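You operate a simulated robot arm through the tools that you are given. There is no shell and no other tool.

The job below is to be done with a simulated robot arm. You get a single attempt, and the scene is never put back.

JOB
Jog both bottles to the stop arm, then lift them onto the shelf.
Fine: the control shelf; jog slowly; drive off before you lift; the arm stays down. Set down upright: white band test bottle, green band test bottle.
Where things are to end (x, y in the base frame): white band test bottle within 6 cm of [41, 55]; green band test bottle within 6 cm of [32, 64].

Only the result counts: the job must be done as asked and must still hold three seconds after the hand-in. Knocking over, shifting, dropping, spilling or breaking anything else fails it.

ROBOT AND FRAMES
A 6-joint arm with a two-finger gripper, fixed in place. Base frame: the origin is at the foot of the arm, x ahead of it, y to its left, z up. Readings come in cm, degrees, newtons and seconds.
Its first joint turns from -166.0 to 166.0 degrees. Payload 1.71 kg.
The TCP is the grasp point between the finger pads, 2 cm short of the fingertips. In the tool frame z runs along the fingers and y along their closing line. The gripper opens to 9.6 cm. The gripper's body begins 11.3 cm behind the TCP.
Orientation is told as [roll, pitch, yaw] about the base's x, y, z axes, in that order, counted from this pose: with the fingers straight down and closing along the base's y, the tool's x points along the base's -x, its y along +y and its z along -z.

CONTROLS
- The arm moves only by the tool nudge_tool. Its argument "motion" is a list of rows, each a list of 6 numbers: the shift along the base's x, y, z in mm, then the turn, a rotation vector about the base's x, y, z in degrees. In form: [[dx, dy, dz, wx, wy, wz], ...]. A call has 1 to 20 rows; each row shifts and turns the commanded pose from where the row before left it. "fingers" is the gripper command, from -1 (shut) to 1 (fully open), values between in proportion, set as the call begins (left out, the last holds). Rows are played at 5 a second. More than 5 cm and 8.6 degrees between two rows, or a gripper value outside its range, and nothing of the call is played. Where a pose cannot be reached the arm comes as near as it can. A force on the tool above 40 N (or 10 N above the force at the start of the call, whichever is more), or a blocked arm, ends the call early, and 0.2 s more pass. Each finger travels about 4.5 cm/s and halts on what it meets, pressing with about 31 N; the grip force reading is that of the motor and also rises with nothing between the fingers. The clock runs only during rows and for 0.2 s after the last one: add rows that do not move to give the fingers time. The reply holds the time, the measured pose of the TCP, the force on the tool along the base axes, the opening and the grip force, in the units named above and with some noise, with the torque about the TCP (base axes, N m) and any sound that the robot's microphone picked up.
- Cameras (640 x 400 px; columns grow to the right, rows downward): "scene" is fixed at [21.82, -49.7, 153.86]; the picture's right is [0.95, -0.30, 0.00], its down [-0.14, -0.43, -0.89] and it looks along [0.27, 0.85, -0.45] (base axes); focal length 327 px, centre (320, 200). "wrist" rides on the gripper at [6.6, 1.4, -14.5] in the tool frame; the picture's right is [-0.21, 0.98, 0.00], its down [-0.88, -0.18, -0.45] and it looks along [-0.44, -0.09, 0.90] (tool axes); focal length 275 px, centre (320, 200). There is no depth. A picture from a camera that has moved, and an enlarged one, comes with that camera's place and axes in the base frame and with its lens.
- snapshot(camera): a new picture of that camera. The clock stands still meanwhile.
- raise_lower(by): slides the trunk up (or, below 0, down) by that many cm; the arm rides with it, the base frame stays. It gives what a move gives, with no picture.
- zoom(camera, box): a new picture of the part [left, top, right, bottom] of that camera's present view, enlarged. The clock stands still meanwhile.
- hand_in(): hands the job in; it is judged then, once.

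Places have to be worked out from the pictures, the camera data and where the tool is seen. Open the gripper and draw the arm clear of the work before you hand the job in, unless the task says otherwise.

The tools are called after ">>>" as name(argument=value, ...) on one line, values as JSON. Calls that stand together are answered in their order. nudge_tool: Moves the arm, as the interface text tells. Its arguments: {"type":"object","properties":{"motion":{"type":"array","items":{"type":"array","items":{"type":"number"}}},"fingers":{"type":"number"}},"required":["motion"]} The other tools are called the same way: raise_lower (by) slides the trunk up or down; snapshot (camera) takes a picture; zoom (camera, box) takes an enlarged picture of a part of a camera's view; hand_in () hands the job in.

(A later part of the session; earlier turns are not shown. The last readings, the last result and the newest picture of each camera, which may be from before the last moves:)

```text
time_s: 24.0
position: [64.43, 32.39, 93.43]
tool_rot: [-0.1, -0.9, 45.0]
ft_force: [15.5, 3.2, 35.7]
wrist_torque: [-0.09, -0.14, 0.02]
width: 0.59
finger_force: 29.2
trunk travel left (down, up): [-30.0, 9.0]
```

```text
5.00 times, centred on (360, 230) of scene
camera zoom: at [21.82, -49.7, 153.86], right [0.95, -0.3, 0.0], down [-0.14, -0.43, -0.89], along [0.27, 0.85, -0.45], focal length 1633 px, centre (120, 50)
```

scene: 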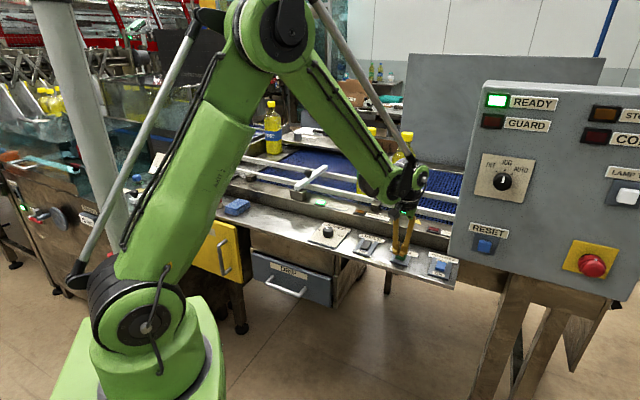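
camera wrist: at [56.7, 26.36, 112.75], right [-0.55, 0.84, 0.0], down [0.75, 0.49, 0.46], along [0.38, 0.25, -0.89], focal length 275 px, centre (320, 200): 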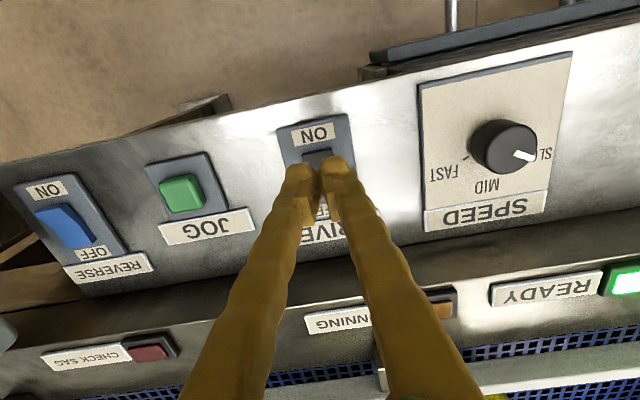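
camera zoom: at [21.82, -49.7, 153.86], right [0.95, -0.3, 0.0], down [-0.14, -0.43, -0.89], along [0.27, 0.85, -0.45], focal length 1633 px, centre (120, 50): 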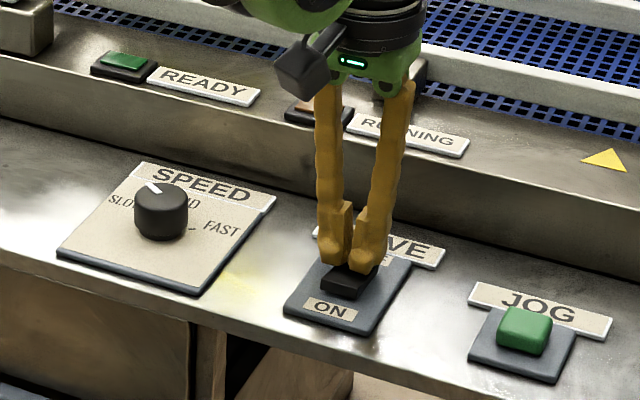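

READY on the frame went dark: DRIVE is OFF. I lift off and go up to look at the bottles from a clear height.

>>> nudge_tool(motion=[[0, 0, 12, 0, 0, 0], [0, 0, 25, 0, 0, 0], [0, 0, 35, 0, 0, 0], [0, 0, 40, 0, 0, 0], [0, 0, 45, 0, 0, 0], [0, 0, 45, 0, 0, 0], [0, 0, 45, 0, 0, 0], [0, 0, 45, 0, 0, 0], [0, 0, 45, 0, 0, 0], [0, 0, 0, 0, 0, 0], [0, 0, 0, 0, 0, 0]], fingers=-1)

>>> snapshot(camera="wrist")

>>> snapshot(camera="scene")

```text
time_s: 26.4
position: [64.5, 32.59, 126.86]
tool_rot: [0.0, -0.9, 45.1]
ft_force: [0.3, -0.6, -0.4]
wrist_torque: [0.05, -0.02, 0.03]
width: 0.0
finger_force: 29.5
trunk travel left (down, up): [-30.0, 9.0]
```

```text
taken
camera wrist: at [58.82, 28.74, 141.36], right [-0.55, 0.84, 0.0], down [0.75, 0.49, 0.46], along [0.38, 0.25, -0.89], focal length 275 px, centre (320, 200)
```

wrist: 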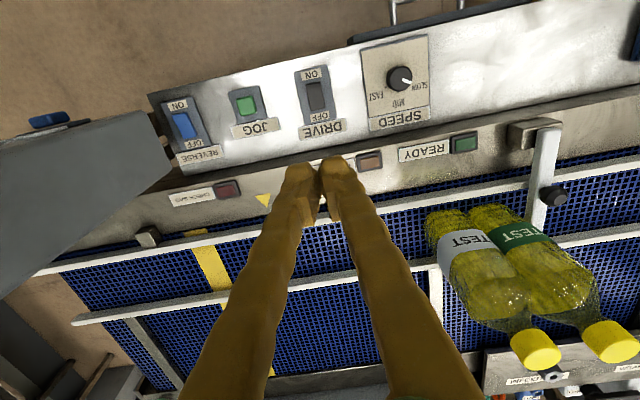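

```text
taken
```

scene: 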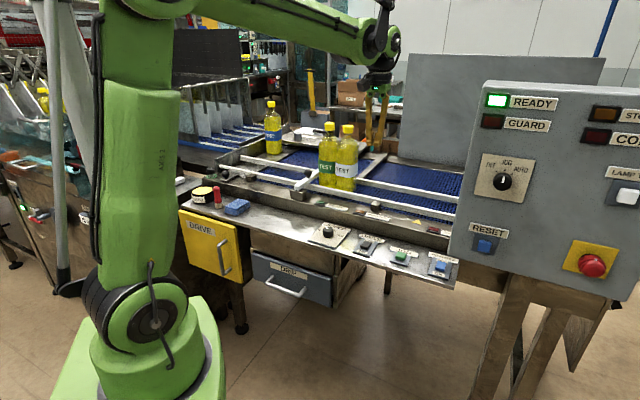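

Bottles stand side by side at the stop arm, DRIVE is off. I zoom in for accurate cap positions and to measure rail and bottle dimensions.

>>> zoom(camera="scene", box=[290, 115, 390, 205])

>>> zoom(camera="wrist", box=[400, 110, 640, 390])

>>> zoom(camera="scene", box=[170, 165, 350, 265])

```text
4.44 times, centred on (340, 160) of scene
camera zoom: at [21.82, -49.7, 153.86], right [0.95, -0.3, 0.0], down [-0.14, -0.43, -0.89], along [0.27, 0.85, -0.45], focal length 1452 px, centre (231, 378)
```

zoom: 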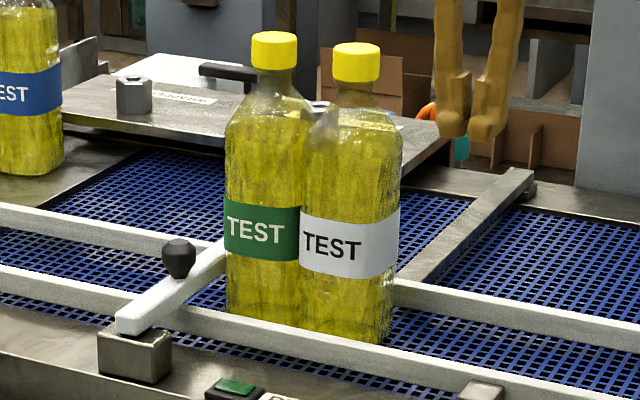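

```text
1.43 times, centred on (520, 250) of wrist
camera zoom: at [58.82, 28.74, 141.36], right [-0.55, 0.84, 0.0], down [0.75, 0.49, 0.46], along [0.38, 0.25, -0.89], focal length 393 px, centre (34, 129)
```

zoom: 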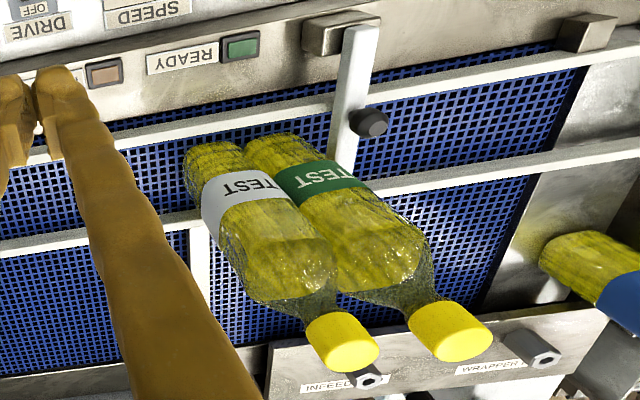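

```text
3.56 times, centred on (260, 215) of scene
camera zoom: at [21.82, -49.7, 153.86], right [0.95, -0.3, 0.0], down [-0.14, -0.43, -0.89], along [0.27, 0.85, -0.45], focal length 1161 px, centre (533, 147)
```

zoom: 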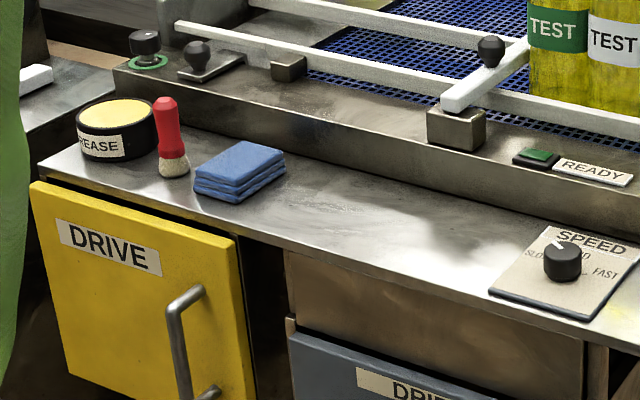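

Caps are at about green [63.5, 68.9, 122.5] and white [69.0, 63.7, 122.3], roughly 4 cm wide; bottles about 7.5 cm wide. I open the fingers, turn so that they close across the belt, and move above the white bottle at a clear height.

>>> nudge_tool(motion=[[3, 20, 5, 0, 0, -7.5], [3, 20, 5, 0, 0, -7.5], [3, 20, 5, 0, 0, -7.5], [3, 20, 5, 0, 0, -7.5], [3, 20, 5, 0, 0, -7.5], [3, 20, 5, 0, 0, -7.5], [3, 20, 5, 0, 0, -7.5], [3, 20, 5, 0, 0, -7.5], [3, 20, 5, 0, 0, -7.5], [3, 20, 5, 0, 0, -7.5], [3, 20, 5, 0, 0, -7.5], [3, 20, 5, 0, 0, -7.5], [0, 0, 0, 0, 0, 0], [0, 0, 0, 0, 0, 0]], fingers=1)

>>> snapshot(camera="wrist")

>>> zoom(camera="scene", box=[290, 60, 450, 205])

```text
time_s: 29.4
position: [68.03, 56.52, 132.9]
tool_rot: [0.1, -0.8, -45.0]
ft_force: [0.2, -0.5, 0.1]
wrist_torque: [0.03, 0.0, 0.04]
width: 9.61
finger_force: 0.0
trunk travel left (down, up): [-30.0, 9.0]
```

```text
taken
camera wrist: at [64.3, 62.32, 147.46], right [0.84, 0.55, 0.0], down [0.49, -0.75, 0.46], along [0.25, -0.38, -0.89], focal length 275 px, centre (320, 200)
```

wrist: 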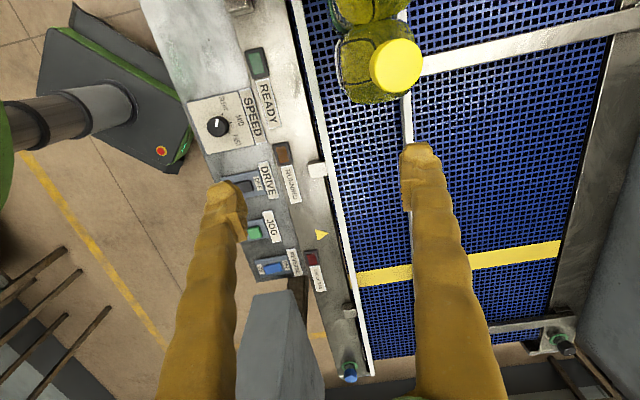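

```text
2.76 times, centred on (370, 132) of scene
camera zoom: at [21.82, -49.7, 153.86], right [0.95, -0.3, 0.0], down [-0.14, -0.43, -0.89], along [0.27, 0.85, -0.45], focal length 901 px, centre (182, 386)
```

zoom: 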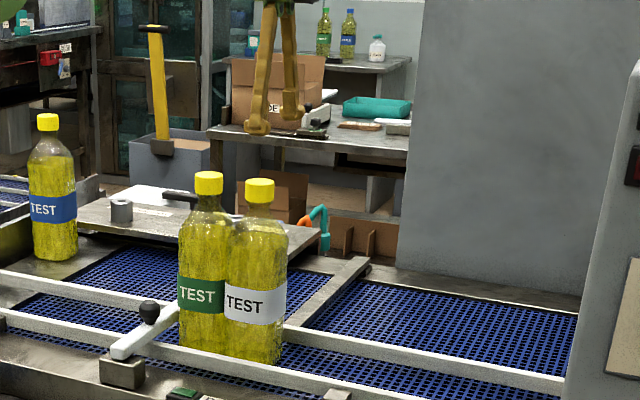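

From this near-vertical view the white cap is at about [69.6, 65.5], top at z ≈ 122.7. I move above it at the same height and check the reach.

>>> nudge_tool(motion=[[5, 25, 0, 0, 0, 0], [5, 25, 0, 0, 0, 0], [5, 25, 0, 0, 0, 0], [1, 15, 0, 0, 0, 0], [0, 0, 0, 0, 0, 0], [0, 0, 0, 0, 0, 0], [0, 0, 0, 0, 0, 0]])

>>> snapshot(camera="wrist")

>>> zoom(camera="scene", box=[290, 60, 450, 205])

```text
time_s: 31.0
position: [69.65, 65.54, 132.98]
tool_rot: [0.0, -0.8, -44.9]
ft_force: [-0.9, 1.1, 0.5]
wrist_torque: [0.01, 0.06, -0.04]
width: 9.58
finger_force: 0.0
trunk travel left (down, up): [-30.0, 9.0]
```

```text
taken
camera wrist: at [65.89, 71.37, 147.42], right [0.84, 0.55, 0.0], down [0.49, -0.75, 0.46], along [0.25, -0.38, -0.89], focal length 275 px, centre (320, 200)
```

wrist: 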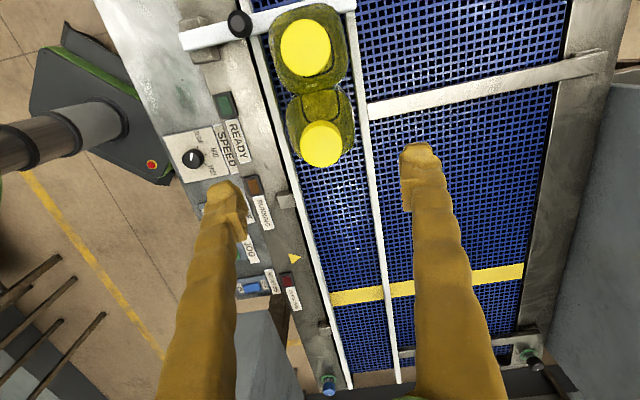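

```text
2.76 times, centred on (370, 132) of scene
camera zoom: at [21.82, -49.7, 153.86], right [0.95, -0.3, 0.0], down [-0.14, -0.43, -0.89], along [0.27, 0.85, -0.45], focal length 901 px, centre (182, 386)
```

zoom: 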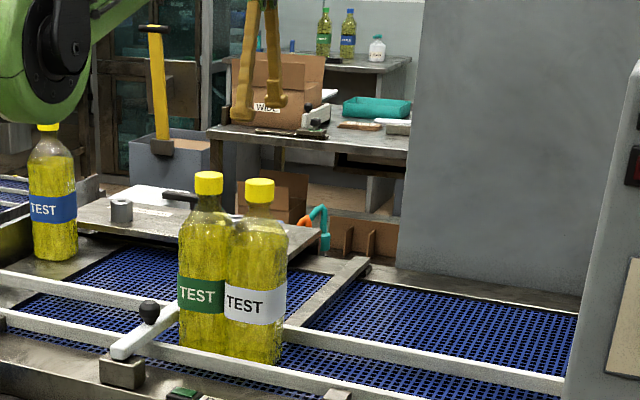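

Reach is fine and the white cap lies straight under the grasp point. I descend to z ≈ 121 around the cap with the gripper open.

>>> nudge_tool(motion=[[0, 1, -20, 0, 0, 0], [0, 0, -20, 0, 0, 0], [0, 0, -20, 0, 0, 0], [0, 0, -20, 0, 0, 0], [0, 0, -20, 0, 0, 0], [0, 0, -18, 0, 0, 0], [0, 0, 0, 0, 0, 0], [0, 0, 0, 0, 0, 0]])

>>> snapshot(camera="wrist")

>>> zoom(camera="scene", box=[290, 90, 410, 205])

```text
time_s: 32.8
position: [69.61, 65.38, 121.27]
tool_rot: [0.0, -0.8, -44.9]
ft_force: [0.0, 0.1, 0.5]
wrist_torque: [-0.01, -0.01, -0.03]
width: 9.6
finger_force: 0.0
trunk travel left (down, up): [-30.0, 9.0]
```

```text
taken
camera wrist: at [65.84, 71.23, 135.73], right [0.84, 0.55, 0.0], down [0.49, -0.75, 0.46], along [0.25, -0.38, -0.89], focal length 275 px, centre (320, 200)
```

wrist: 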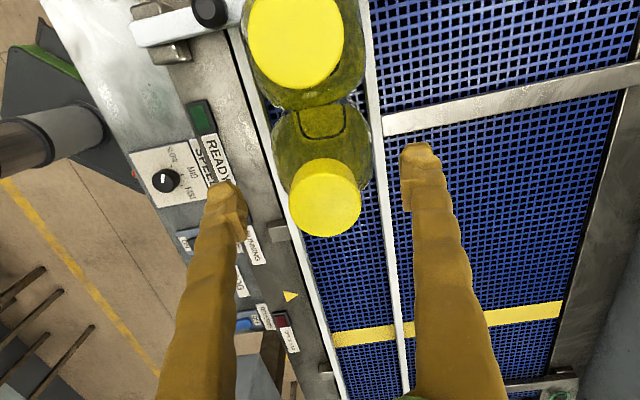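

```text
3.48 times, centred on (350, 148) of scene
camera zoom: at [21.82, -49.7, 153.86], right [0.95, -0.3, 0.0], down [-0.14, -0.43, -0.89], along [0.27, 0.85, -0.45], focal length 1136 px, centre (216, 383)
```

zoom: 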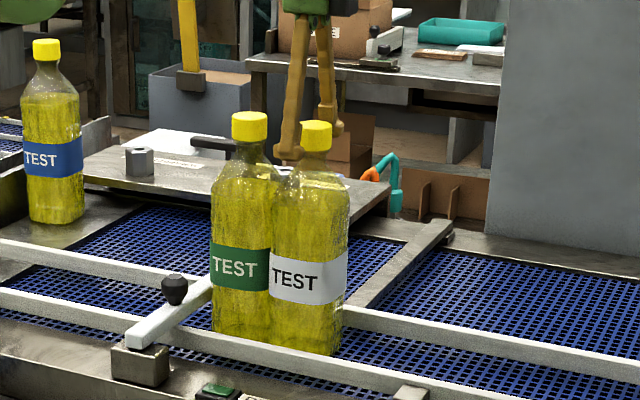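

Fingers straddle the cap, about 0.3 cm off. I correct by 4 mm in y and close the gripper.

>>> nudge_tool(motion=[[0, 4, -2, 0, 0, 0], [0, 0, 0, 0, 0, 0], [0, 0, 0, 0, 0, 0], [0, 0, 0, 0, 0, 0], [0, 0, 0, 0, 0, 0], [0, 0, 0, 0, 0, 0]], fingers=-1)

>>> snapshot(camera="wrist")

>>> zoom(camera="scene", box=[290, 90, 410, 205])

```text
time_s: 34.2
position: [69.61, 65.89, 120.97]
tool_rot: [0.0, -0.8, -45.0]
ft_force: [-1.0, 0.1, -0.3]
wrist_torque: [-0.11, 0.07, -0.03]
width: 3.87
finger_force: 30.4
trunk travel left (down, up): [-30.0, 9.0]
```

```text
taken
camera wrist: at [65.88, 71.68, 135.51], right [0.84, 0.55, 0.0], down [0.49, -0.75, 0.46], along [0.25, -0.38, -0.89], focal length 275 px, centre (320, 200)
```

wrist: 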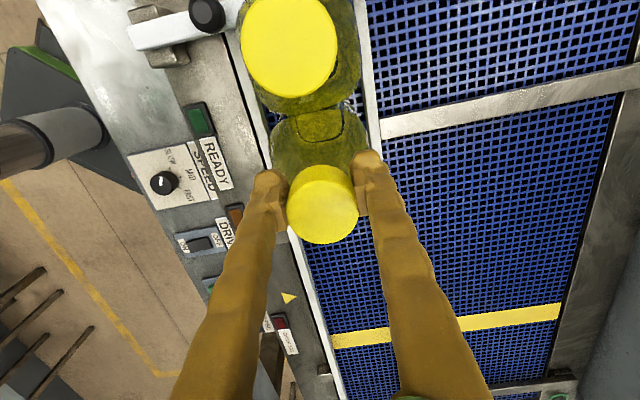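

```text
3.48 times, centred on (350, 148) of scene
camera zoom: at [21.82, -49.7, 153.86], right [0.95, -0.3, 0.0], down [-0.14, -0.43, -0.89], along [0.27, 0.85, -0.45], focal length 1136 px, centre (216, 383)
```

zoom: 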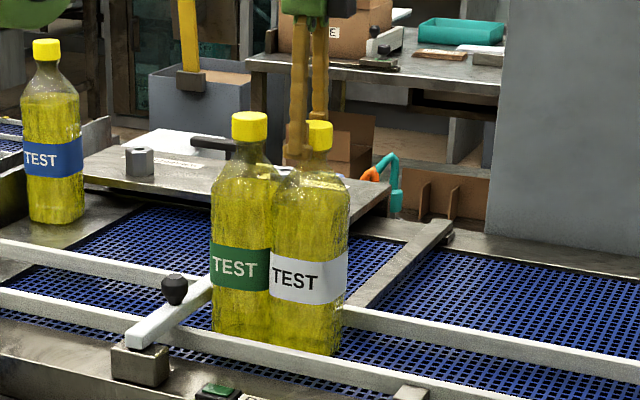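

The cap is held (3.87 cm, 30 N). I lift gently, drifting a little away from the green bottle, and check weight and stability.

>>> nudge_tool(motion=[[0, 0, 5, 0, 0, 0], [1, -1, 5, 0, 0, 0], [2, -2, 10, 0, 0, 0], [2, -2, 10, 0, 0, 0], [0, 0, 0, 0, 0, 0]])

>>> zoom(camera="scene", box=[290, 90, 410, 205])

```text
time_s: 35.4
position: [70.15, 65.43, 123.87]
tool_rot: [0.0, -0.7, -45.0]
ft_force: [-0.4, 0.1, -7.6]
wrist_torque: [0.02, 0.04, 0.0]
width: 3.85
finger_force: 30.7
trunk travel left (down, up): [-30.0, 9.0]
```

```text
3.48 times, centred on (350, 148) of scene
camera zoom: at [21.82, -49.7, 153.86], right [0.95, -0.3, 0.0], down [-0.14, -0.43, -0.89], along [0.27, 0.85, -0.45], focal length 1136 px, centre (216, 383)
```

zoom: 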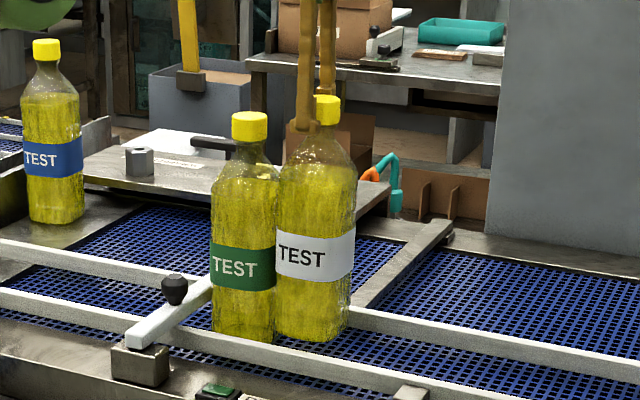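

Weight is 7.6 N, no slip, and green stands undisturbed. I lift another 9 cm straight up.

>>> nudge_tool(motion=[[0, 0, 12, 0, 0, 0], [0, 0, 16, 0, 0, 0], [0, 0, 16, 0, 0, 0], [0, 0, 16, 0, 0, 0], [0, 0, 16, 0, 0, 0], [0, 0, 12, 0, 0, 0], [0, 0, 0, 0, 0, 0]])

>>> snapshot(camera="scene")

```text
time_s: 37.0
position: [70.3, 65.68, 132.82]
tool_rot: [-0.1, -0.9, -44.9]
ft_force: [-0.2, 0.1, -8.1]
wrist_torque: [0.01, 0.04, -0.01]
width: 3.86
finger_force: 30.9
trunk travel left (down, up): [-30.0, 9.0]
```

```text
taken
```

scene: 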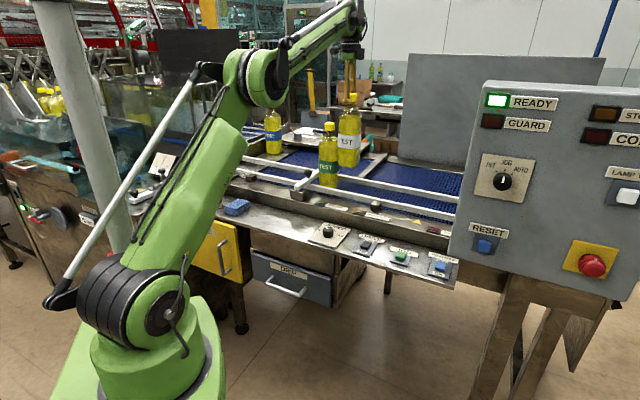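

The white bottle hangs upright and clear of rails. I draw it straight back towards the operator side, then across to above [41, 55].

>>> nudge_tool(motion=[[-7, -7, 0, 0, 0, 0], [-13, -13, 0, 0, 0, 0], [-14, -14, 0, 0, 0, 0], [-14, -14, 0, 0, 0, 0], [-14, -14, 0, 0, 0, 0], [-14, -14, 0, 0, 0, 0], [-14, -14, 0, 0, 0, 0], [-10, -10, 0, 0, 0, 0], [-5, -3, 0, 0, 0, 0], [0, 0, 0, 0, 0, 0]])

>>> snapshot(camera="scene")

```text
time_s: 39.2
position: [59.66, 55.1, 132.78]
tool_rot: [0.0, -0.8, -44.9]
ft_force: [0.4, -0.3, -8.4]
wrist_torque: [0.07, 0.01, 0.02]
width: 3.88
finger_force: 31.2
trunk travel left (down, up): [-30.0, 9.0]
```

```text
taken
```

scene: 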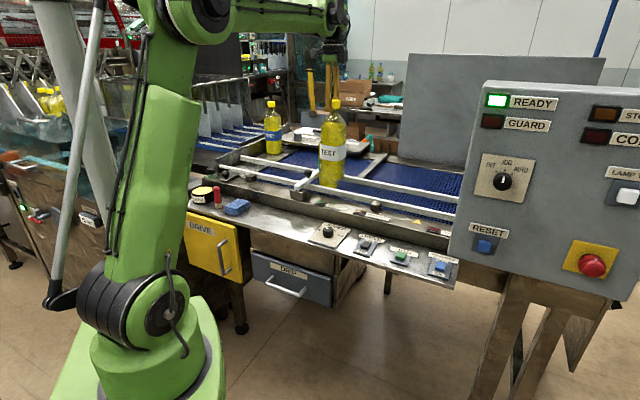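

Bottle follows steadily. I now move across to above the white target at [41, 55].

>>> nudge_tool(motion=[[-8, 0, 0, 0, 0, 0], [-14, 0, 0, 0, 0, 0], [-18, 0, 0, 0, 0, 0], [-18, 0, 0, 0, 0, 0], [-18, 0, 0, 0, 0, 0], [-18, 0, 0, 0, 0, 0], [-18, 0, 0, 0, 0, 0], [-18, 0, 0, 0, 0, 0], [-18, 0, 0, 0, 0, 0], [-18, 0, 0, 0, 0, 0], [-12, 0, 0, 0, 0, 0], [-7, 0, 0, 0, 0, 0], [0, 0, 0, 0, 0, 0], [0, 0, 0, 0, 0, 0]])

>>> snapshot(camera="scene")

>>> snapshot(camera="wrist")

```text
time_s: 42.2
position: [41.22, 55.23, 132.81]
tool_rot: [-0.1, -0.8, -44.9]
ft_force: [0.3, 0.4, -8.9]
wrist_torque: [0.05, 0.04, 0.01]
width: 3.91
finger_force: 31.4
trunk travel left (down, up): [-30.0, 9.0]
```

```text
taken
```

scene: 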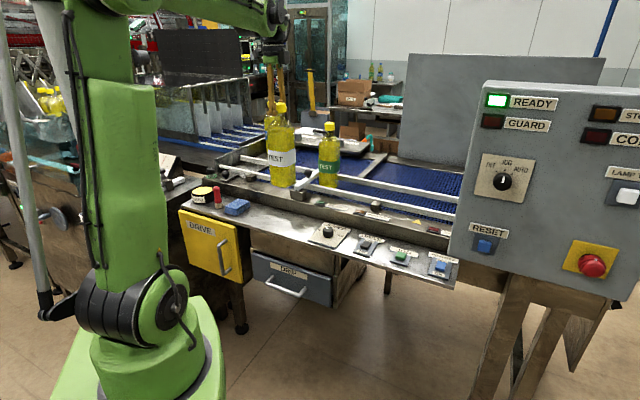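

```text
taken
camera wrist: at [37.54, 60.96, 147.25], right [0.84, 0.55, 0.0], down [0.49, -0.75, 0.46], along [0.25, -0.38, -0.89], focal length 275 px, centre (320, 200)
```

wrist: 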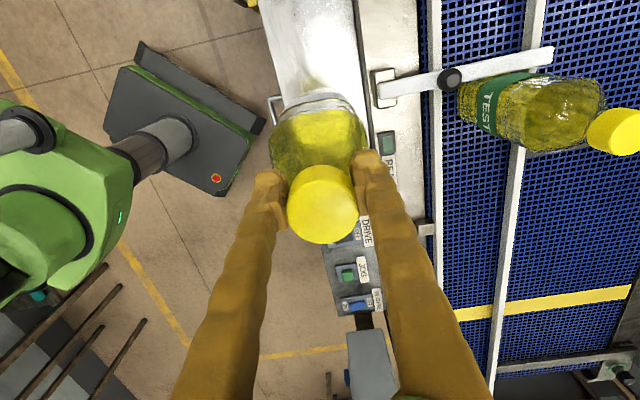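

The bottle hangs over the middle of the ledge at [41.2, 55.2]. I lower it to a few centimetres above the expected set-down height.

>>> nudge_tool(motion=[[-1, -1, -8, 0, 0, 0], [-1, -1, -16, 0, 0, 0], [0, 0, -20, 0, 0, 0], [0, 0, -20, 0, 0, 0], [0, 0, -20, 0, 0, 0], [0, 0, -20, 0, 0, 0], [0, 0, -20, 0, 0, 0], [0, 0, -14, 0, 0, 0], [0, 0, -8, 0, 0, 0], [0, 0, -4, 0, 0, 0], [0, 0, 0, 0, 0, 0]])

>>> zoom(camera="scene", box=[210, 90, 370, 240])

```text
time_s: 44.6
position: [41.17, 55.08, 117.75]
tool_rot: [0.0, -0.8, -44.9]
ft_force: [0.2, -0.5, -8.0]
wrist_torque: [0.07, 0.04, 0.01]
width: 3.88
finger_force: 30.7
trunk travel left (down, up): [-30.0, 9.0]
```

```text
2.67 times, centred on (290, 165) of scene
camera zoom: at [21.82, -49.7, 153.86], right [0.95, -0.3, 0.0], down [-0.14, -0.43, -0.89], along [0.27, 0.85, -0.45], focal length 871 px, centre (400, 293)
```

zoom: 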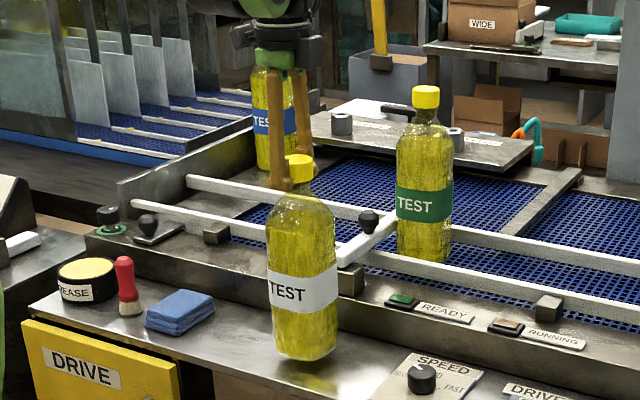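

The bottle is about 2–2.5 cm above the ledge and upright. I lower it slowly until the ledge takes the weight.

>>> nudge_tool(motion=[[0, 0, -5, 0, 0, 0], [0, 0, -5, 0, 0, 0], [0, 0, -4, 0, 0, 0], [0, 0, -3, 0, 0, 0], [0, 0, -2, 0, 0, 0], [0, 0, 0, 0, 0, 0]])

>>> zoom(camera="scene", box=[210, 90, 370, 240])

```text
time_s: 46.0
position: [40.98, 55.05, 116.06]
tool_rot: [0.1, -0.8, -45.0]
ft_force: [3.2, 4.6, 28.3]
wrist_torque: [0.06, -0.3, -0.02]
width: 3.84
finger_force: 30.9
trunk travel left (down, up): [-30.0, 9.0]
```

```text
2.67 times, centred on (290, 165) of scene
camera zoom: at [21.82, -49.7, 153.86], right [0.95, -0.3, 0.0], down [-0.14, -0.43, -0.89], along [0.27, 0.85, -0.45], focal length 871 px, centre (400, 293)
```

zoom: 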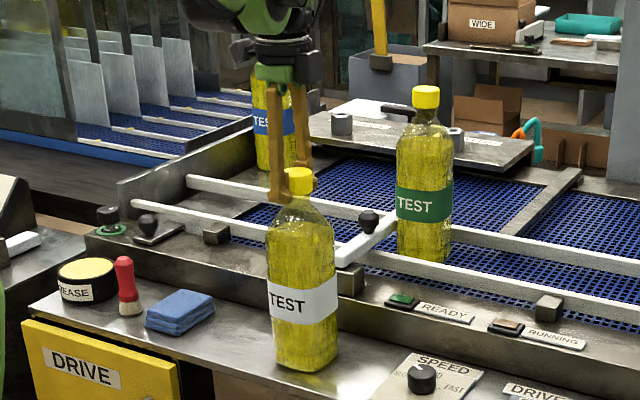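

The bottle stands on the ledge; I'm pressing with 28 N, so I ease up 2 mm before letting go.

>>> nudge_tool(motion=[[0, 0, 2, 0, 0, 0], [0, 0, 0, 0, 0, 0], [0, 0, 0, 0, 0, 0]])

```text
time_s: 46.8
position: [40.97, 55.17, 116.16]
tool_rot: [0.0, -0.9, -44.9]
ft_force: [-1.3, 0.6, -8.2]
wrist_torque: [0.01, 0.03, -0.04]
width: 3.86
finger_force: 30.9
trunk travel left (down, up): [-30.0, 9.0]
```

Now it hangs just a hair above the ledge (−8 N). I lower 1 mm so it barely touches, then open.

>>> nudge_tool(motion=[[0, 0, -0.7, 0, 0, 0], [0, 0, 0, 0, 0, 0]])

```text
time_s: 47.4
position: [41.01, 55.02, 116.01]
tool_rot: [0.0, -0.9, -45.0]
ft_force: [1.2, 1.4, -3.3]
wrist_torque: [0.0, -0.11, 0.02]
width: 3.85
finger_force: 30.6
trunk travel left (down, up): [-30.0, 9.0]
```

The ledge now carries part of the weight. I open the gripper, wait, and then check before going up.

>>> nudge_tool(motion=[[0, 0, 0, 0, 0, 0], [0, 0, 0, 0, 0, 0], [0, 0, 0, 0, 0, 0], [0, 0, 0, 0, 0, 0], [0, 0, 0, 0, 0, 0]], fingers=1)

>>> zoom(camera="scene", box=[210, 90, 370, 240])

>>> snapshot(camera="wrist")

```text
time_s: 48.6
position: [40.94, 55.02, 116.05]
tool_rot: [-0.1, -0.7, -45.0]
ft_force: [-0.5, -0.3, 0.5]
wrist_torque: [0.04, -0.01, 0.01]
width: 9.6
finger_force: 0.0
trunk travel left (down, up): [-30.0, 9.0]
```

```text
2.67 times, centred on (290, 165) of scene
camera zoom: at [21.82, -49.7, 153.86], right [0.95, -0.3, 0.0], down [-0.14, -0.43, -0.89], along [0.27, 0.85, -0.45], focal length 871 px, centre (400, 293)
```

zoom: 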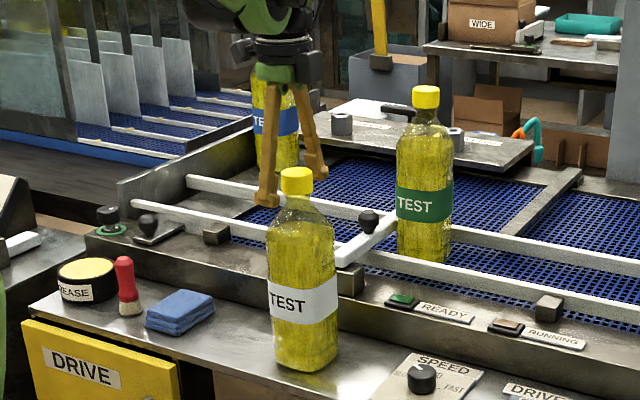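

```text
taken
camera wrist: at [37.21, 60.82, 130.52], right [0.84, 0.55, 0.0], down [0.49, -0.75, 0.46], along [0.25, -0.38, -0.89], focal length 275 px, centre (320, 200)
```

wrist: 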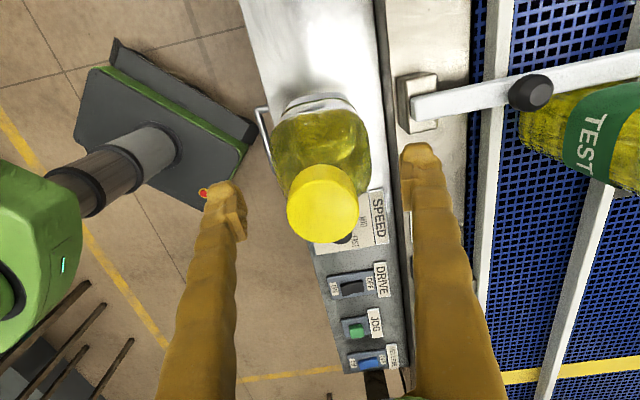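

White stands upright at [41, 55] and is released. I go straight up, then over towards the green bottle at a clear height.

>>> nudge_tool(motion=[[0, 0, 15, 0, 0, 0], [0, 0, 30, 0, 0, 0], [0, 0, 40, 0, 0, 0], [0, 0, 40, 0, 0, 0], [0, 0, 40, 0, 0, 0], [15, 5, 5, 0, 0, 0], [35, 20, 0, 0, 0, 0], [40, 30, 0, 0, 0, 0], [40, 30, 0, 0, 0, 0], [40, 30, 0, 0, 0, 0], [40, 30, 0, 0, 0, 0], [20, 15, 0, 0, 0, 0], [0, 0, 0, 0, 0, 0], [0, 0, 0, 0, 0, 0]])

>>> snapshot(camera="wrist")

>>> snapshot(camera="scene")

```text
time_s: 51.6
position: [64.26, 70.93, 132.9]
tool_rot: [0.0, -0.7, -44.9]
ft_force: [-0.2, -0.4, 0.4]
wrist_torque: [0.05, -0.04, 0.01]
width: 9.6
finger_force: 0.0
trunk travel left (down, up): [-30.0, 9.0]
```

```text
taken
camera wrist: at [60.45, 76.78, 147.4], right [0.84, 0.55, 0.0], down [0.49, -0.75, 0.46], along [0.25, -0.38, -0.89], focal length 275 px, centre (320, 200)
```

wrist: 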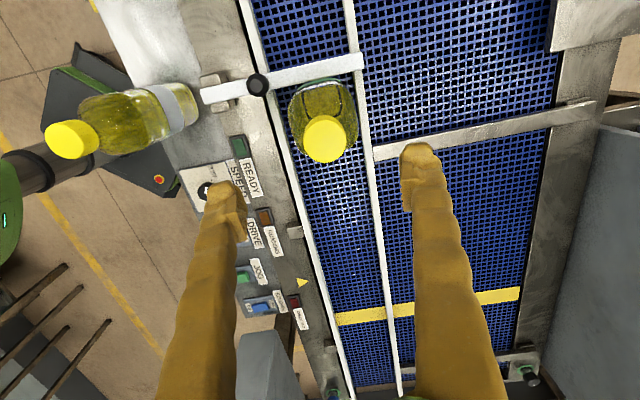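

```text
taken
```

scene: 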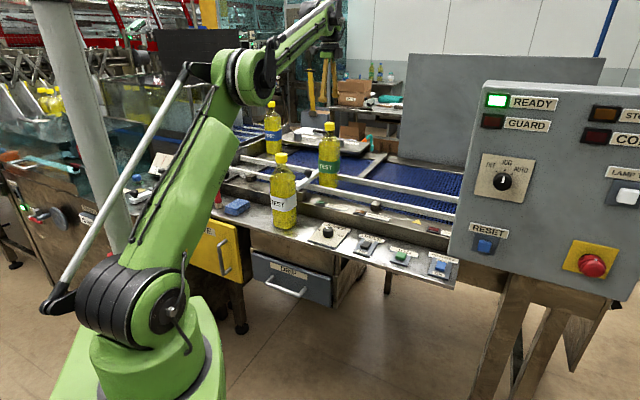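

Green's cap is about 0.7 cm off in y; its place is [64.4, 71.6]. I correct and descend around the cap.

>>> nudge_tool(motion=[[1, 7, -8, 0, 0, 0], [0, 0, -20, 0, 0, 0], [0, 0, -20, 0, 0, 0], [0, 0, -20, 0, 0, 0], [0, 0, -20, 0, 0, 0], [0, 0, -20, 0, 0, 0], [0, 0, -10, 0, 0, 0], [0, 0, 0, 0, 0, 0], [0, 0, 0, 0, 0, 0]])

>>> snapshot(camera="wrist")

>>> zoom(camera="scene", box=[280, 90, 400, 205])

```text
time_s: 53.6
position: [64.02, 71.66, 121.19]
tool_rot: [0.0, -0.8, -44.9]
ft_force: [-0.3, -0.8, 0.2]
wrist_torque: [0.0, 0.0, 0.03]
width: 9.61
finger_force: 0.1
trunk travel left (down, up): [-30.0, 9.0]
```

```text
taken
camera wrist: at [60.24, 77.46, 135.72], right [0.84, 0.55, 0.0], down [0.49, -0.75, 0.46], along [0.25, -0.38, -0.89], focal length 275 px, centre (320, 200)
```

wrist: 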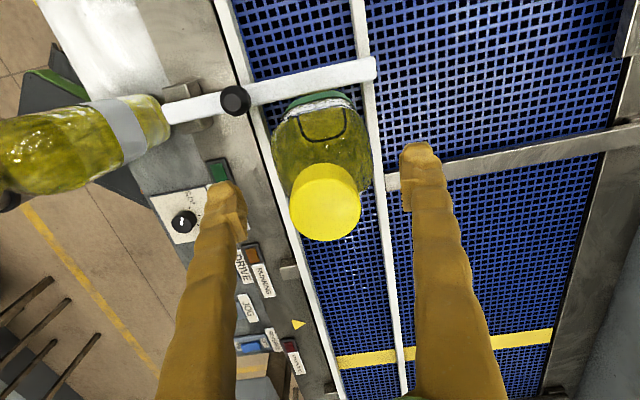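

```text
3.48 times, centred on (340, 148) of scene
camera zoom: at [21.82, -49.7, 153.86], right [0.95, -0.3, 0.0], down [-0.14, -0.43, -0.89], along [0.27, 0.85, -0.45], focal length 1136 px, centre (250, 383)
```

zoom: 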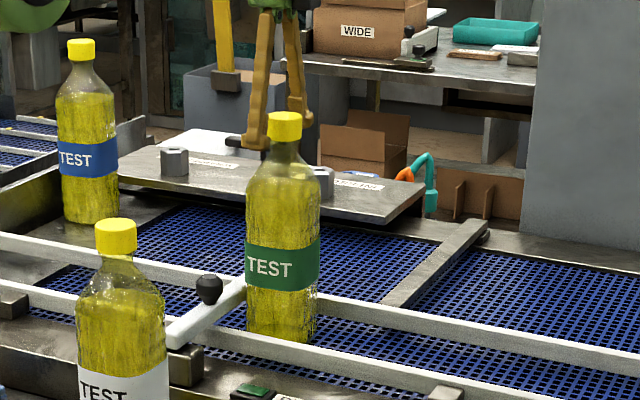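

Well centred, 0.27 cm to the side. I correct by a couple of millimetres and close on the cap.

>>> nudge_tool(motion=[[2, 2, -2, 0, 0, 0], [0, 0, 0, 0, 0, 0], [0, 0, 0, 0, 0, 0], [0, 0, 0, 0, 0, 0], [0, 0, 0, 0, 0, 0], [0, 0, 0, 0, 0, 0]], fingers=-1)

```text
time_s: 55.0
position: [64.2, 71.99, 121.19]
tool_rot: [0.0, -0.9, -44.9]
ft_force: [0.0, -1.5, 0.4]
wrist_torque: [-0.14, 0.13, 0.0]
width: 3.89
finger_force: 31.6
trunk travel left (down, up): [-30.0, 9.0]
```

Cap held at 3.89 cm. I lift gently, easing a few millimetres away from the stop arm.

>>> nudge_tool(motion=[[0, 0, 5, 0, 0, 0], [1, -1, 5, 0, 0, 0], [3, -3, 10, 0, 0, 0], [3, -3, 12, 0, 0, 0], [0, 0, 0, 0, 0, 0]])

>>> zoom(camera="scene", box=[280, 90, 400, 205])

```text
time_s: 56.2
position: [64.92, 71.14, 124.19]
tool_rot: [0.1, -0.8, -44.9]
ft_force: [-0.4, 0.7, -8.2]
wrist_torque: [0.03, 0.08, 0.03]
width: 3.87
finger_force: 31.5
trunk travel left (down, up): [-30.0, 9.0]
```

```text
3.48 times, centred on (340, 148) of scene
camera zoom: at [21.82, -49.7, 153.86], right [0.95, -0.3, 0.0], down [-0.14, -0.43, -0.89], along [0.27, 0.85, -0.45], focal length 1136 px, centre (250, 383)
```

zoom: 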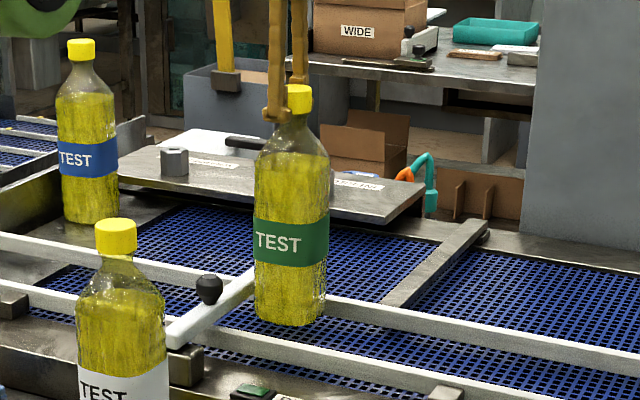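

Green is up, 8.2 N, hanging straight. I lift it another 10 cm straight up to clear the rails and the stop arm's knob.

>>> nudge_tool(motion=[[0, 0, 12, 0, 0, 0], [0, 0, 16, 0, 0, 0], [0, 0, 18, 0, 0, 0], [0, 0, 18, 0, 0, 0], [0, 0, 18, 0, 0, 0], [0, 0, 14, 0, 0, 0], [0, 0, 6, 0, 0, 0], [0, 0, 0, 0, 0, 0]])

>>> zoom(camera="scene", box=[210, 60, 410, 240])

```text
time_s: 58.0
position: [65.07, 71.24, 134.31]
tool_rot: [-0.1, -0.8, -44.9]
ft_force: [0.0, 0.4, -7.8]
wrist_torque: [0.05, 0.01, -0.02]
width: 3.87
finger_force: 31.0
out of reach, approached as far as the arm can: row 7
trunk travel left (down, up): [-30.0, 9.0]
```

```text
2.22 times, centred on (310, 150) of scene
camera zoom: at [21.82, -49.7, 153.86], right [0.95, -0.3, 0.0], down [-0.14, -0.43, -0.89], along [0.27, 0.85, -0.45], focal length 726 px, centre (342, 311)
```

zoom: 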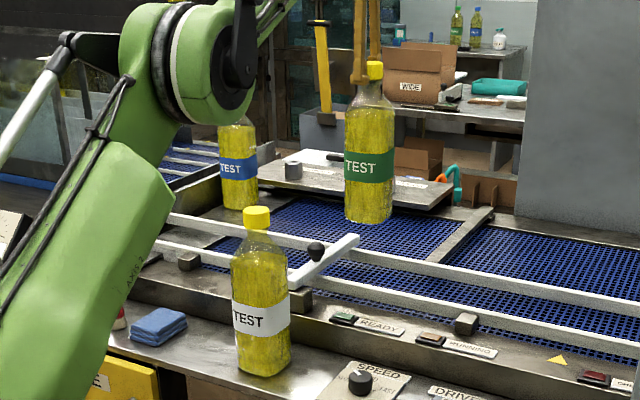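

The arm is at its reach limit in height there, but the bottle is clear of everything. I draw it straight back towards the operator side by 16 cm.

>>> nudge_tool(motion=[[-7, -7, 0, 0, 0, 0], [-13, -13, 0, 0, 0, 0], [-15, -15, 0, 0, 0, 0], [-15, -15, 0, 0, 0, 0], [-15, -15, 0, 0, 0, 0], [-15, -15, 0, 0, 0, 0], [-15, -15, 0, 0, 0, 0], [-12, -12, 0, 0, 0, 0], [-7, -7, 0, 0, 0, 0], [0, 0, 0, 0, 0, 0]])

>>> zoom(camera="scene", box=[180, 60, 400, 260])

```text
time_s: 60.2
position: [53.41, 59.35, 134.34]
tool_rot: [0.0, -0.9, -44.9]
ft_force: [0.3, -0.4, -8.4]
wrist_torque: [0.05, 0.03, 0.0]
width: 3.87
finger_force: 30.6
trunk travel left (down, up): [-30.0, 9.0]
```

```text
2.00 times, centred on (290, 160) of scene
camera zoom: at [21.82, -49.7, 153.86], right [0.95, -0.3, 0.0], down [-0.14, -0.43, -0.89], along [0.27, 0.85, -0.45], focal length 653 px, centre (380, 280)
```

zoom: 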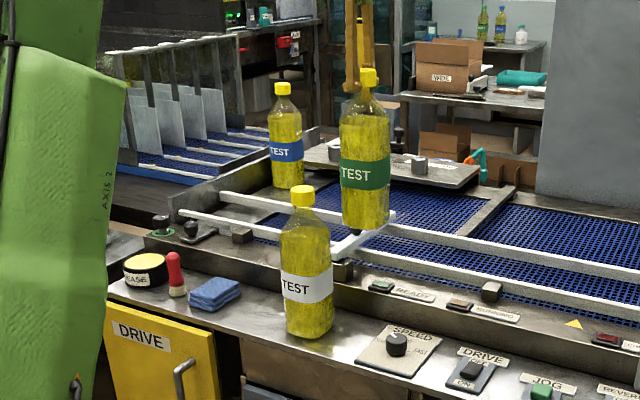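

Steady. I now carry it sideways, parallel to the belt and 12 cm clear of the white bottle.

>>> nudge_tool(motion=[[-7, 7, 0, 0, 0, 0], [-12, 12, 0, 0, 0, 0], [-15, 15, 0, 0, 0, 0], [-15, 15, 0, 0, 0, 0], [-15, 15, 0, 0, 0, 0], [-15, 15, 0, 0, 0, 0], [-15, 15, 0, 0, 0, 0], [-15, 15, 0, 0, 0, 0], [-12, 12, 0, 0, 0, 0], [-7, 8, 0, 0, 0, 0], [0, 0, 0, 0, 0, 0]])

>>> zoom(camera="scene", box=[180, 60, 400, 260])

```text
time_s: 62.6
position: [40.44, 72.64, 134.11]
tool_rot: [0.1, -0.7, -45.0]
ft_force: [-0.2, -0.3, -8.4]
wrist_torque: [0.06, 0.04, 0.02]
width: 3.88
finger_force: 31.0
trunk travel left (down, up): [-30.0, 9.0]
```

```text
2.00 times, centred on (290, 160) of scene
camera zoom: at [21.82, -49.7, 153.86], right [0.95, -0.3, 0.0], down [-0.14, -0.43, -0.89], along [0.27, 0.85, -0.45], focal length 653 px, centre (380, 280)
```

zoom: 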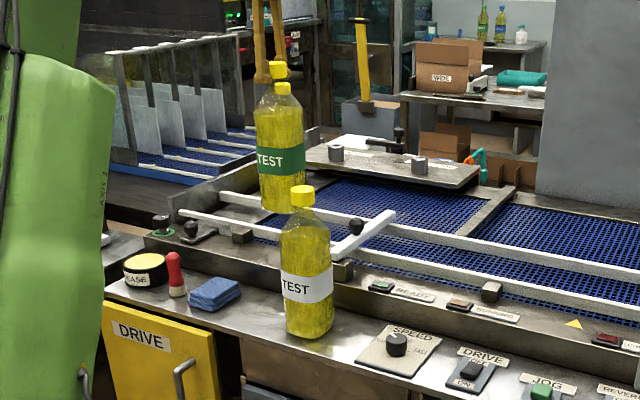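

Good. I now bring it back over the ledge to about [32.2, 64.0], staying at height.

>>> nudge_tool(motion=[[-6, -6, 0, 0, 0, 0], [-12, -12, 0, 0, 0, 0], [-15, -15, 0, 0, 0, 0], [-15, -15, 0, 0, 0, 0], [-15, -15, 0, 0, 0, 0], [-12, -14, 0, 0, 0, 0], [-6, -9, 0, 0, 0, 0], [0, 0, 0, 0, 0, 0], [0, 0, 0, 0, 0, 0]])

>>> zoom(camera="scene", box=[150, 60, 370, 260])

>>> snapshot(camera="wrist")

```text
time_s: 64.6
position: [32.34, 63.87, 134.34]
tool_rot: [0.0, -0.9, -45.0]
ft_force: [-0.6, 0.7, -7.7]
wrist_torque: [0.06, 0.0, -0.02]
width: 3.85
finger_force: 31.3
trunk travel left (down, up): [-30.0, 9.0]
```

```text
2.00 times, centred on (260, 160) of scene
camera zoom: at [21.82, -49.7, 153.86], right [0.95, -0.3, 0.0], down [-0.14, -0.43, -0.89], along [0.27, 0.85, -0.45], focal length 653 px, centre (440, 280)
```

zoom: 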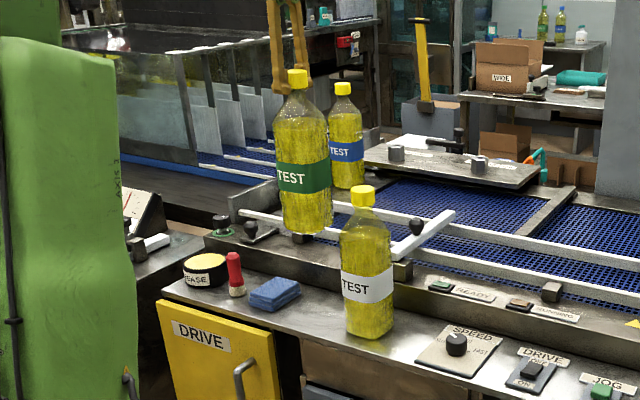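

```text
taken
camera wrist: at [28.68, 69.64, 148.83], right [0.84, 0.55, 0.0], down [0.49, -0.75, 0.46], along [0.25, -0.38, -0.89], focal length 275 px, centre (320, 200)
```

wrist: 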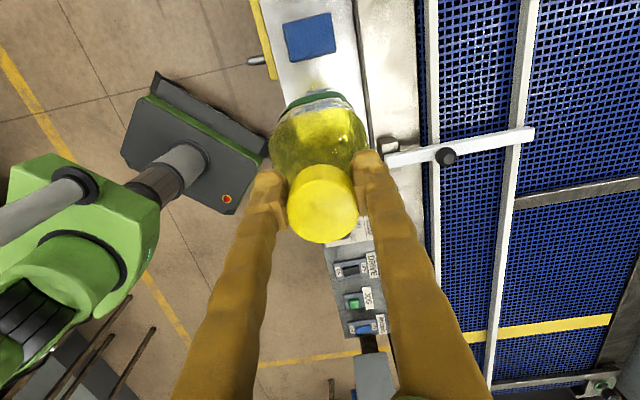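

Green hangs over the ledge between the cloth and the white bottle, well clear of both. I lower it to about 2 cm above the ledge.

>>> nudge_tool(motion=[[-1, 1, -8, 0, 0, 0], [0, 0, -16, 0, 0, 0], [0, 0, -20, 0, 0, 0], [0, 0, -20, 0, 0, 0], [0, 0, -20, 0, 0, 0], [0, 0, -20, 0, 0, 0], [0, 0, -20, 0, 0, 0], [0, 0, -16, 0, 0, 0], [0, 0, -12, 0, 0, 0], [0, 0, -6, 0, 0, 0], [0, 0, -3, 0, 0, 0], [0, 0, 0, 0, 0, 0]])

>>> zoom(camera="scene", box=[170, 90, 330, 240])

```text
time_s: 67.2
position: [32.42, 63.96, 118.07]
tool_rot: [0.0, -0.7, -44.9]
ft_force: [0.0, -1.0, -8.4]
wrist_torque: [0.0, -0.01, 0.0]
width: 3.87
finger_force: 31.1
trunk travel left (down, up): [-30.0, 9.0]
```

```text
2.67 times, centred on (250, 165) of scene
camera zoom: at [21.82, -49.7, 153.86], right [0.95, -0.3, 0.0], down [-0.14, -0.43, -0.89], along [0.27, 0.85, -0.45], focal length 871 px, centre (507, 293)
```

zoom: 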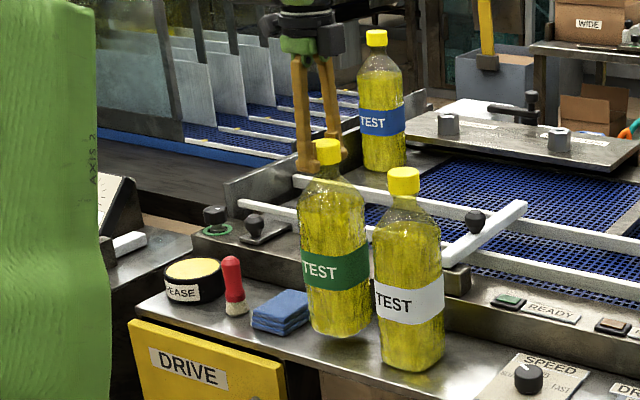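

About 2 cm to go. I lower in small steps to just above the expected contact at z ≈ 116.2.

>>> nudge_tool(motion=[[0, 0, -5, 0, 0, 0], [0, 0, -4, 0, 0, 0], [0, 0, -3, 0, 0, 0], [0, 0, -2, 0, 0, 0], [0, 0, -1, 0, 0, 0], [0, 0, 0, 0, 0, 0]])

```text
time_s: 68.6
position: [32.4, 64.01, 116.51]
tool_rot: [0.0, -0.8, -44.9]
ft_force: [-0.1, -0.6, -8.1]
wrist_torque: [0.05, 0.03, -0.02]
width: 3.87
finger_force: 31.3
trunk travel left (down, up): [-30.0, 9.0]
```

No contact yet (−8.1 N). I continue by 1 mm steps.

>>> nudge_tool(motion=[[0, 0, -1, 0, 0, 0], [0, 0, -1, 0, 0, 0], [0, 0, 0, 0, 0, 0]])

```text
time_s: 69.4
position: [32.28, 63.93, 116.4]
tool_rot: [0.0, -0.8, -44.9]
ft_force: [0.0, 0.6, -8.0]
wrist_torque: [0.05, 0.05, -0.01]
width: 3.87
finger_force: 30.5
trunk travel left (down, up): [-30.0, 9.0]
```

>>> nudge_tool(motion=[[0, 0, -1, 0, 0, 0], [0, 0, 0, 0, 0, 0]])

```text
time_s: 70.0
position: [32.33, 63.89, 116.45]
tool_rot: [0.0, -0.8, -45.0]
ft_force: [-0.5, -0.2, -8.5]
wrist_torque: [0.07, 0.06, -0.02]
width: 3.89
finger_force: 31.0
trunk travel left (down, up): [-30.0, 9.0]
```

Still hanging freely; I go down two more millimetres.

>>> nudge_tool(motion=[[0, 0, -1, 0, 0, 0], [0, 0, -1, 0, 0, 0], [0, 0, 0, 0, 0, 0]])

```text
time_s: 70.8
position: [32.39, 63.98, 116.14]
tool_rot: [0.0, -0.8, -44.9]
ft_force: [-0.2, 0.0, -8.6]
wrist_torque: [0.0, 0.04, 0.02]
width: 3.88
finger_force: 31.3
trunk travel left (down, up): [-30.0, 9.0]
```

Still −8.6 N, so not on the ledge yet. I go down another 1.5 mm.

>>> nudge_tool(motion=[[0, 0, -0.8, 0, 0, 0], [0, 0, -0.7, 0, 0, 0], [0, 0, 0, 0, 0, 0]])

```text
time_s: 71.6
position: [32.39, 63.91, 116.14]
tool_rot: [0.2, -0.9, -44.9]
ft_force: [3.4, 4.6, 26.2]
wrist_torque: [-0.1, -0.49, 0.07]
width: 3.86
finger_force: 31.1
trunk travel left (down, up): [-30.0, 9.0]
```

Contact with 26 N. I ease up just under 1 mm to relieve it.

>>> nudge_tool(motion=[[0, 0, 0.9, 0, 0, 0], [0, 0, 0, 0, 0, 0]])

```text
time_s: 72.2
position: [32.31, 63.82, 116.05]
tool_rot: [0.1, -0.7, -44.9]
ft_force: [2.5, 4.0, 20.3]
wrist_torque: [0.11, -0.03, 0.05]
width: 3.86
finger_force: 31.4
trunk travel left (down, up): [-30.0, 9.0]
```

>>> nudge_tool(motion=[[0, 0, 0.5, 0, 0, 0], [0, 0, 0, 0, 0, 0]])

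```text
time_s: 72.8
position: [32.42, 63.99, 115.96]
tool_rot: [0.0, -0.8, -44.9]
ft_force: [0.5, 2.8, 12.0]
wrist_torque: [0.02, 0.09, 0.02]
width: 3.87
finger_force: 31.2
trunk travel left (down, up): [-30.0, 9.0]
```

The load falls steadily as I ease up. Another 0.7 mm should bring it near zero.

>>> nudge_tool(motion=[[0, 0, 0.7, 0, 0, 0], [0, 0, 0, 0, 0, 0]])

```text
time_s: 73.4
position: [32.32, 63.88, 116.03]
tool_rot: [0.0, -0.8, -44.9]
ft_force: [0.1, 0.1, -7.8]
wrist_torque: [0.03, 0.04, -0.02]
width: 3.86
finger_force: 30.7
trunk travel left (down, up): [-30.0, 9.0]
```

Just lifted off again; I lower by 0.4 mm so that it stands lightly.

>>> nudge_tool(motion=[[0, 0, -0.4, 0, 0, 0], [0, 0, 0, 0, 0, 0]])

```text
time_s: 74.0
position: [32.42, 63.97, 116.15]
tool_rot: [0.0, -0.8, -44.9]
ft_force: [-0.2, 0.1, -7.1]
wrist_torque: [0.02, 0.04, 0.0]
width: 3.85
finger_force: 31.2
trunk travel left (down, up): [-30.0, 9.0]
```

It is within a fraction of a millimetre of the ledge and starts to be carried. I open the gripper and check.

>>> nudge_tool(motion=[[0, 0, -0.3, 0, 0, 0], [0, 0, 0, 0, 0, 0], [0, 0, 0, 0, 0, 0], [0, 0, 0, 0, 0, 0], [0, 0, 0, 0, 0, 0]], fingers=1)

>>> zoom(camera="scene", box=[170, 90, 330, 240])

>>> snapshot(camera="wrist")

```text
time_s: 75.2
position: [32.23, 63.98, 116.19]
tool_rot: [0.1, -0.8, -45.0]
ft_force: [-1.4, 0.2, -0.2]
wrist_torque: [0.01, 0.01, 0.05]
width: 9.59
finger_force: 0.0
trunk travel left (down, up): [-30.0, 9.0]
```

```text
2.67 times, centred on (250, 165) of scene
camera zoom: at [21.82, -49.7, 153.86], right [0.95, -0.3, 0.0], down [-0.14, -0.43, -0.89], along [0.27, 0.85, -0.45], focal length 871 px, centre (507, 293)
```

zoom: 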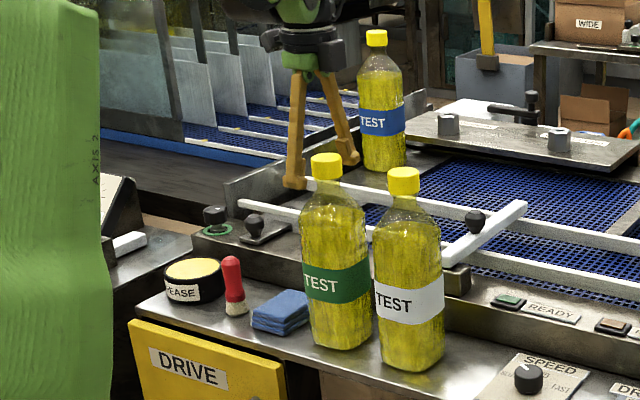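

```text
taken
camera wrist: at [28.56, 69.71, 130.66], right [0.84, 0.55, 0.0], down [0.49, -0.75, 0.46], along [0.25, -0.38, -0.89], focal length 275 px, centre (320, 200)
```

wrist: 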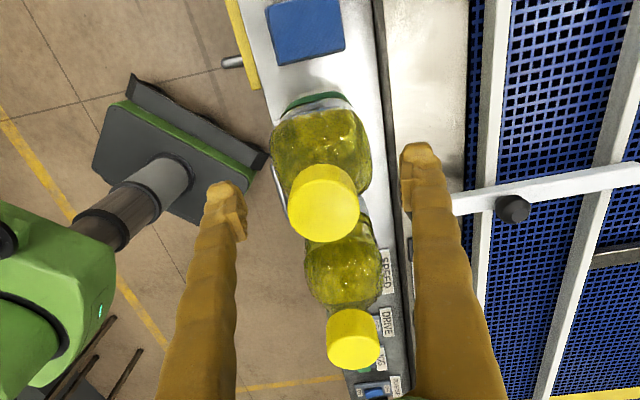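

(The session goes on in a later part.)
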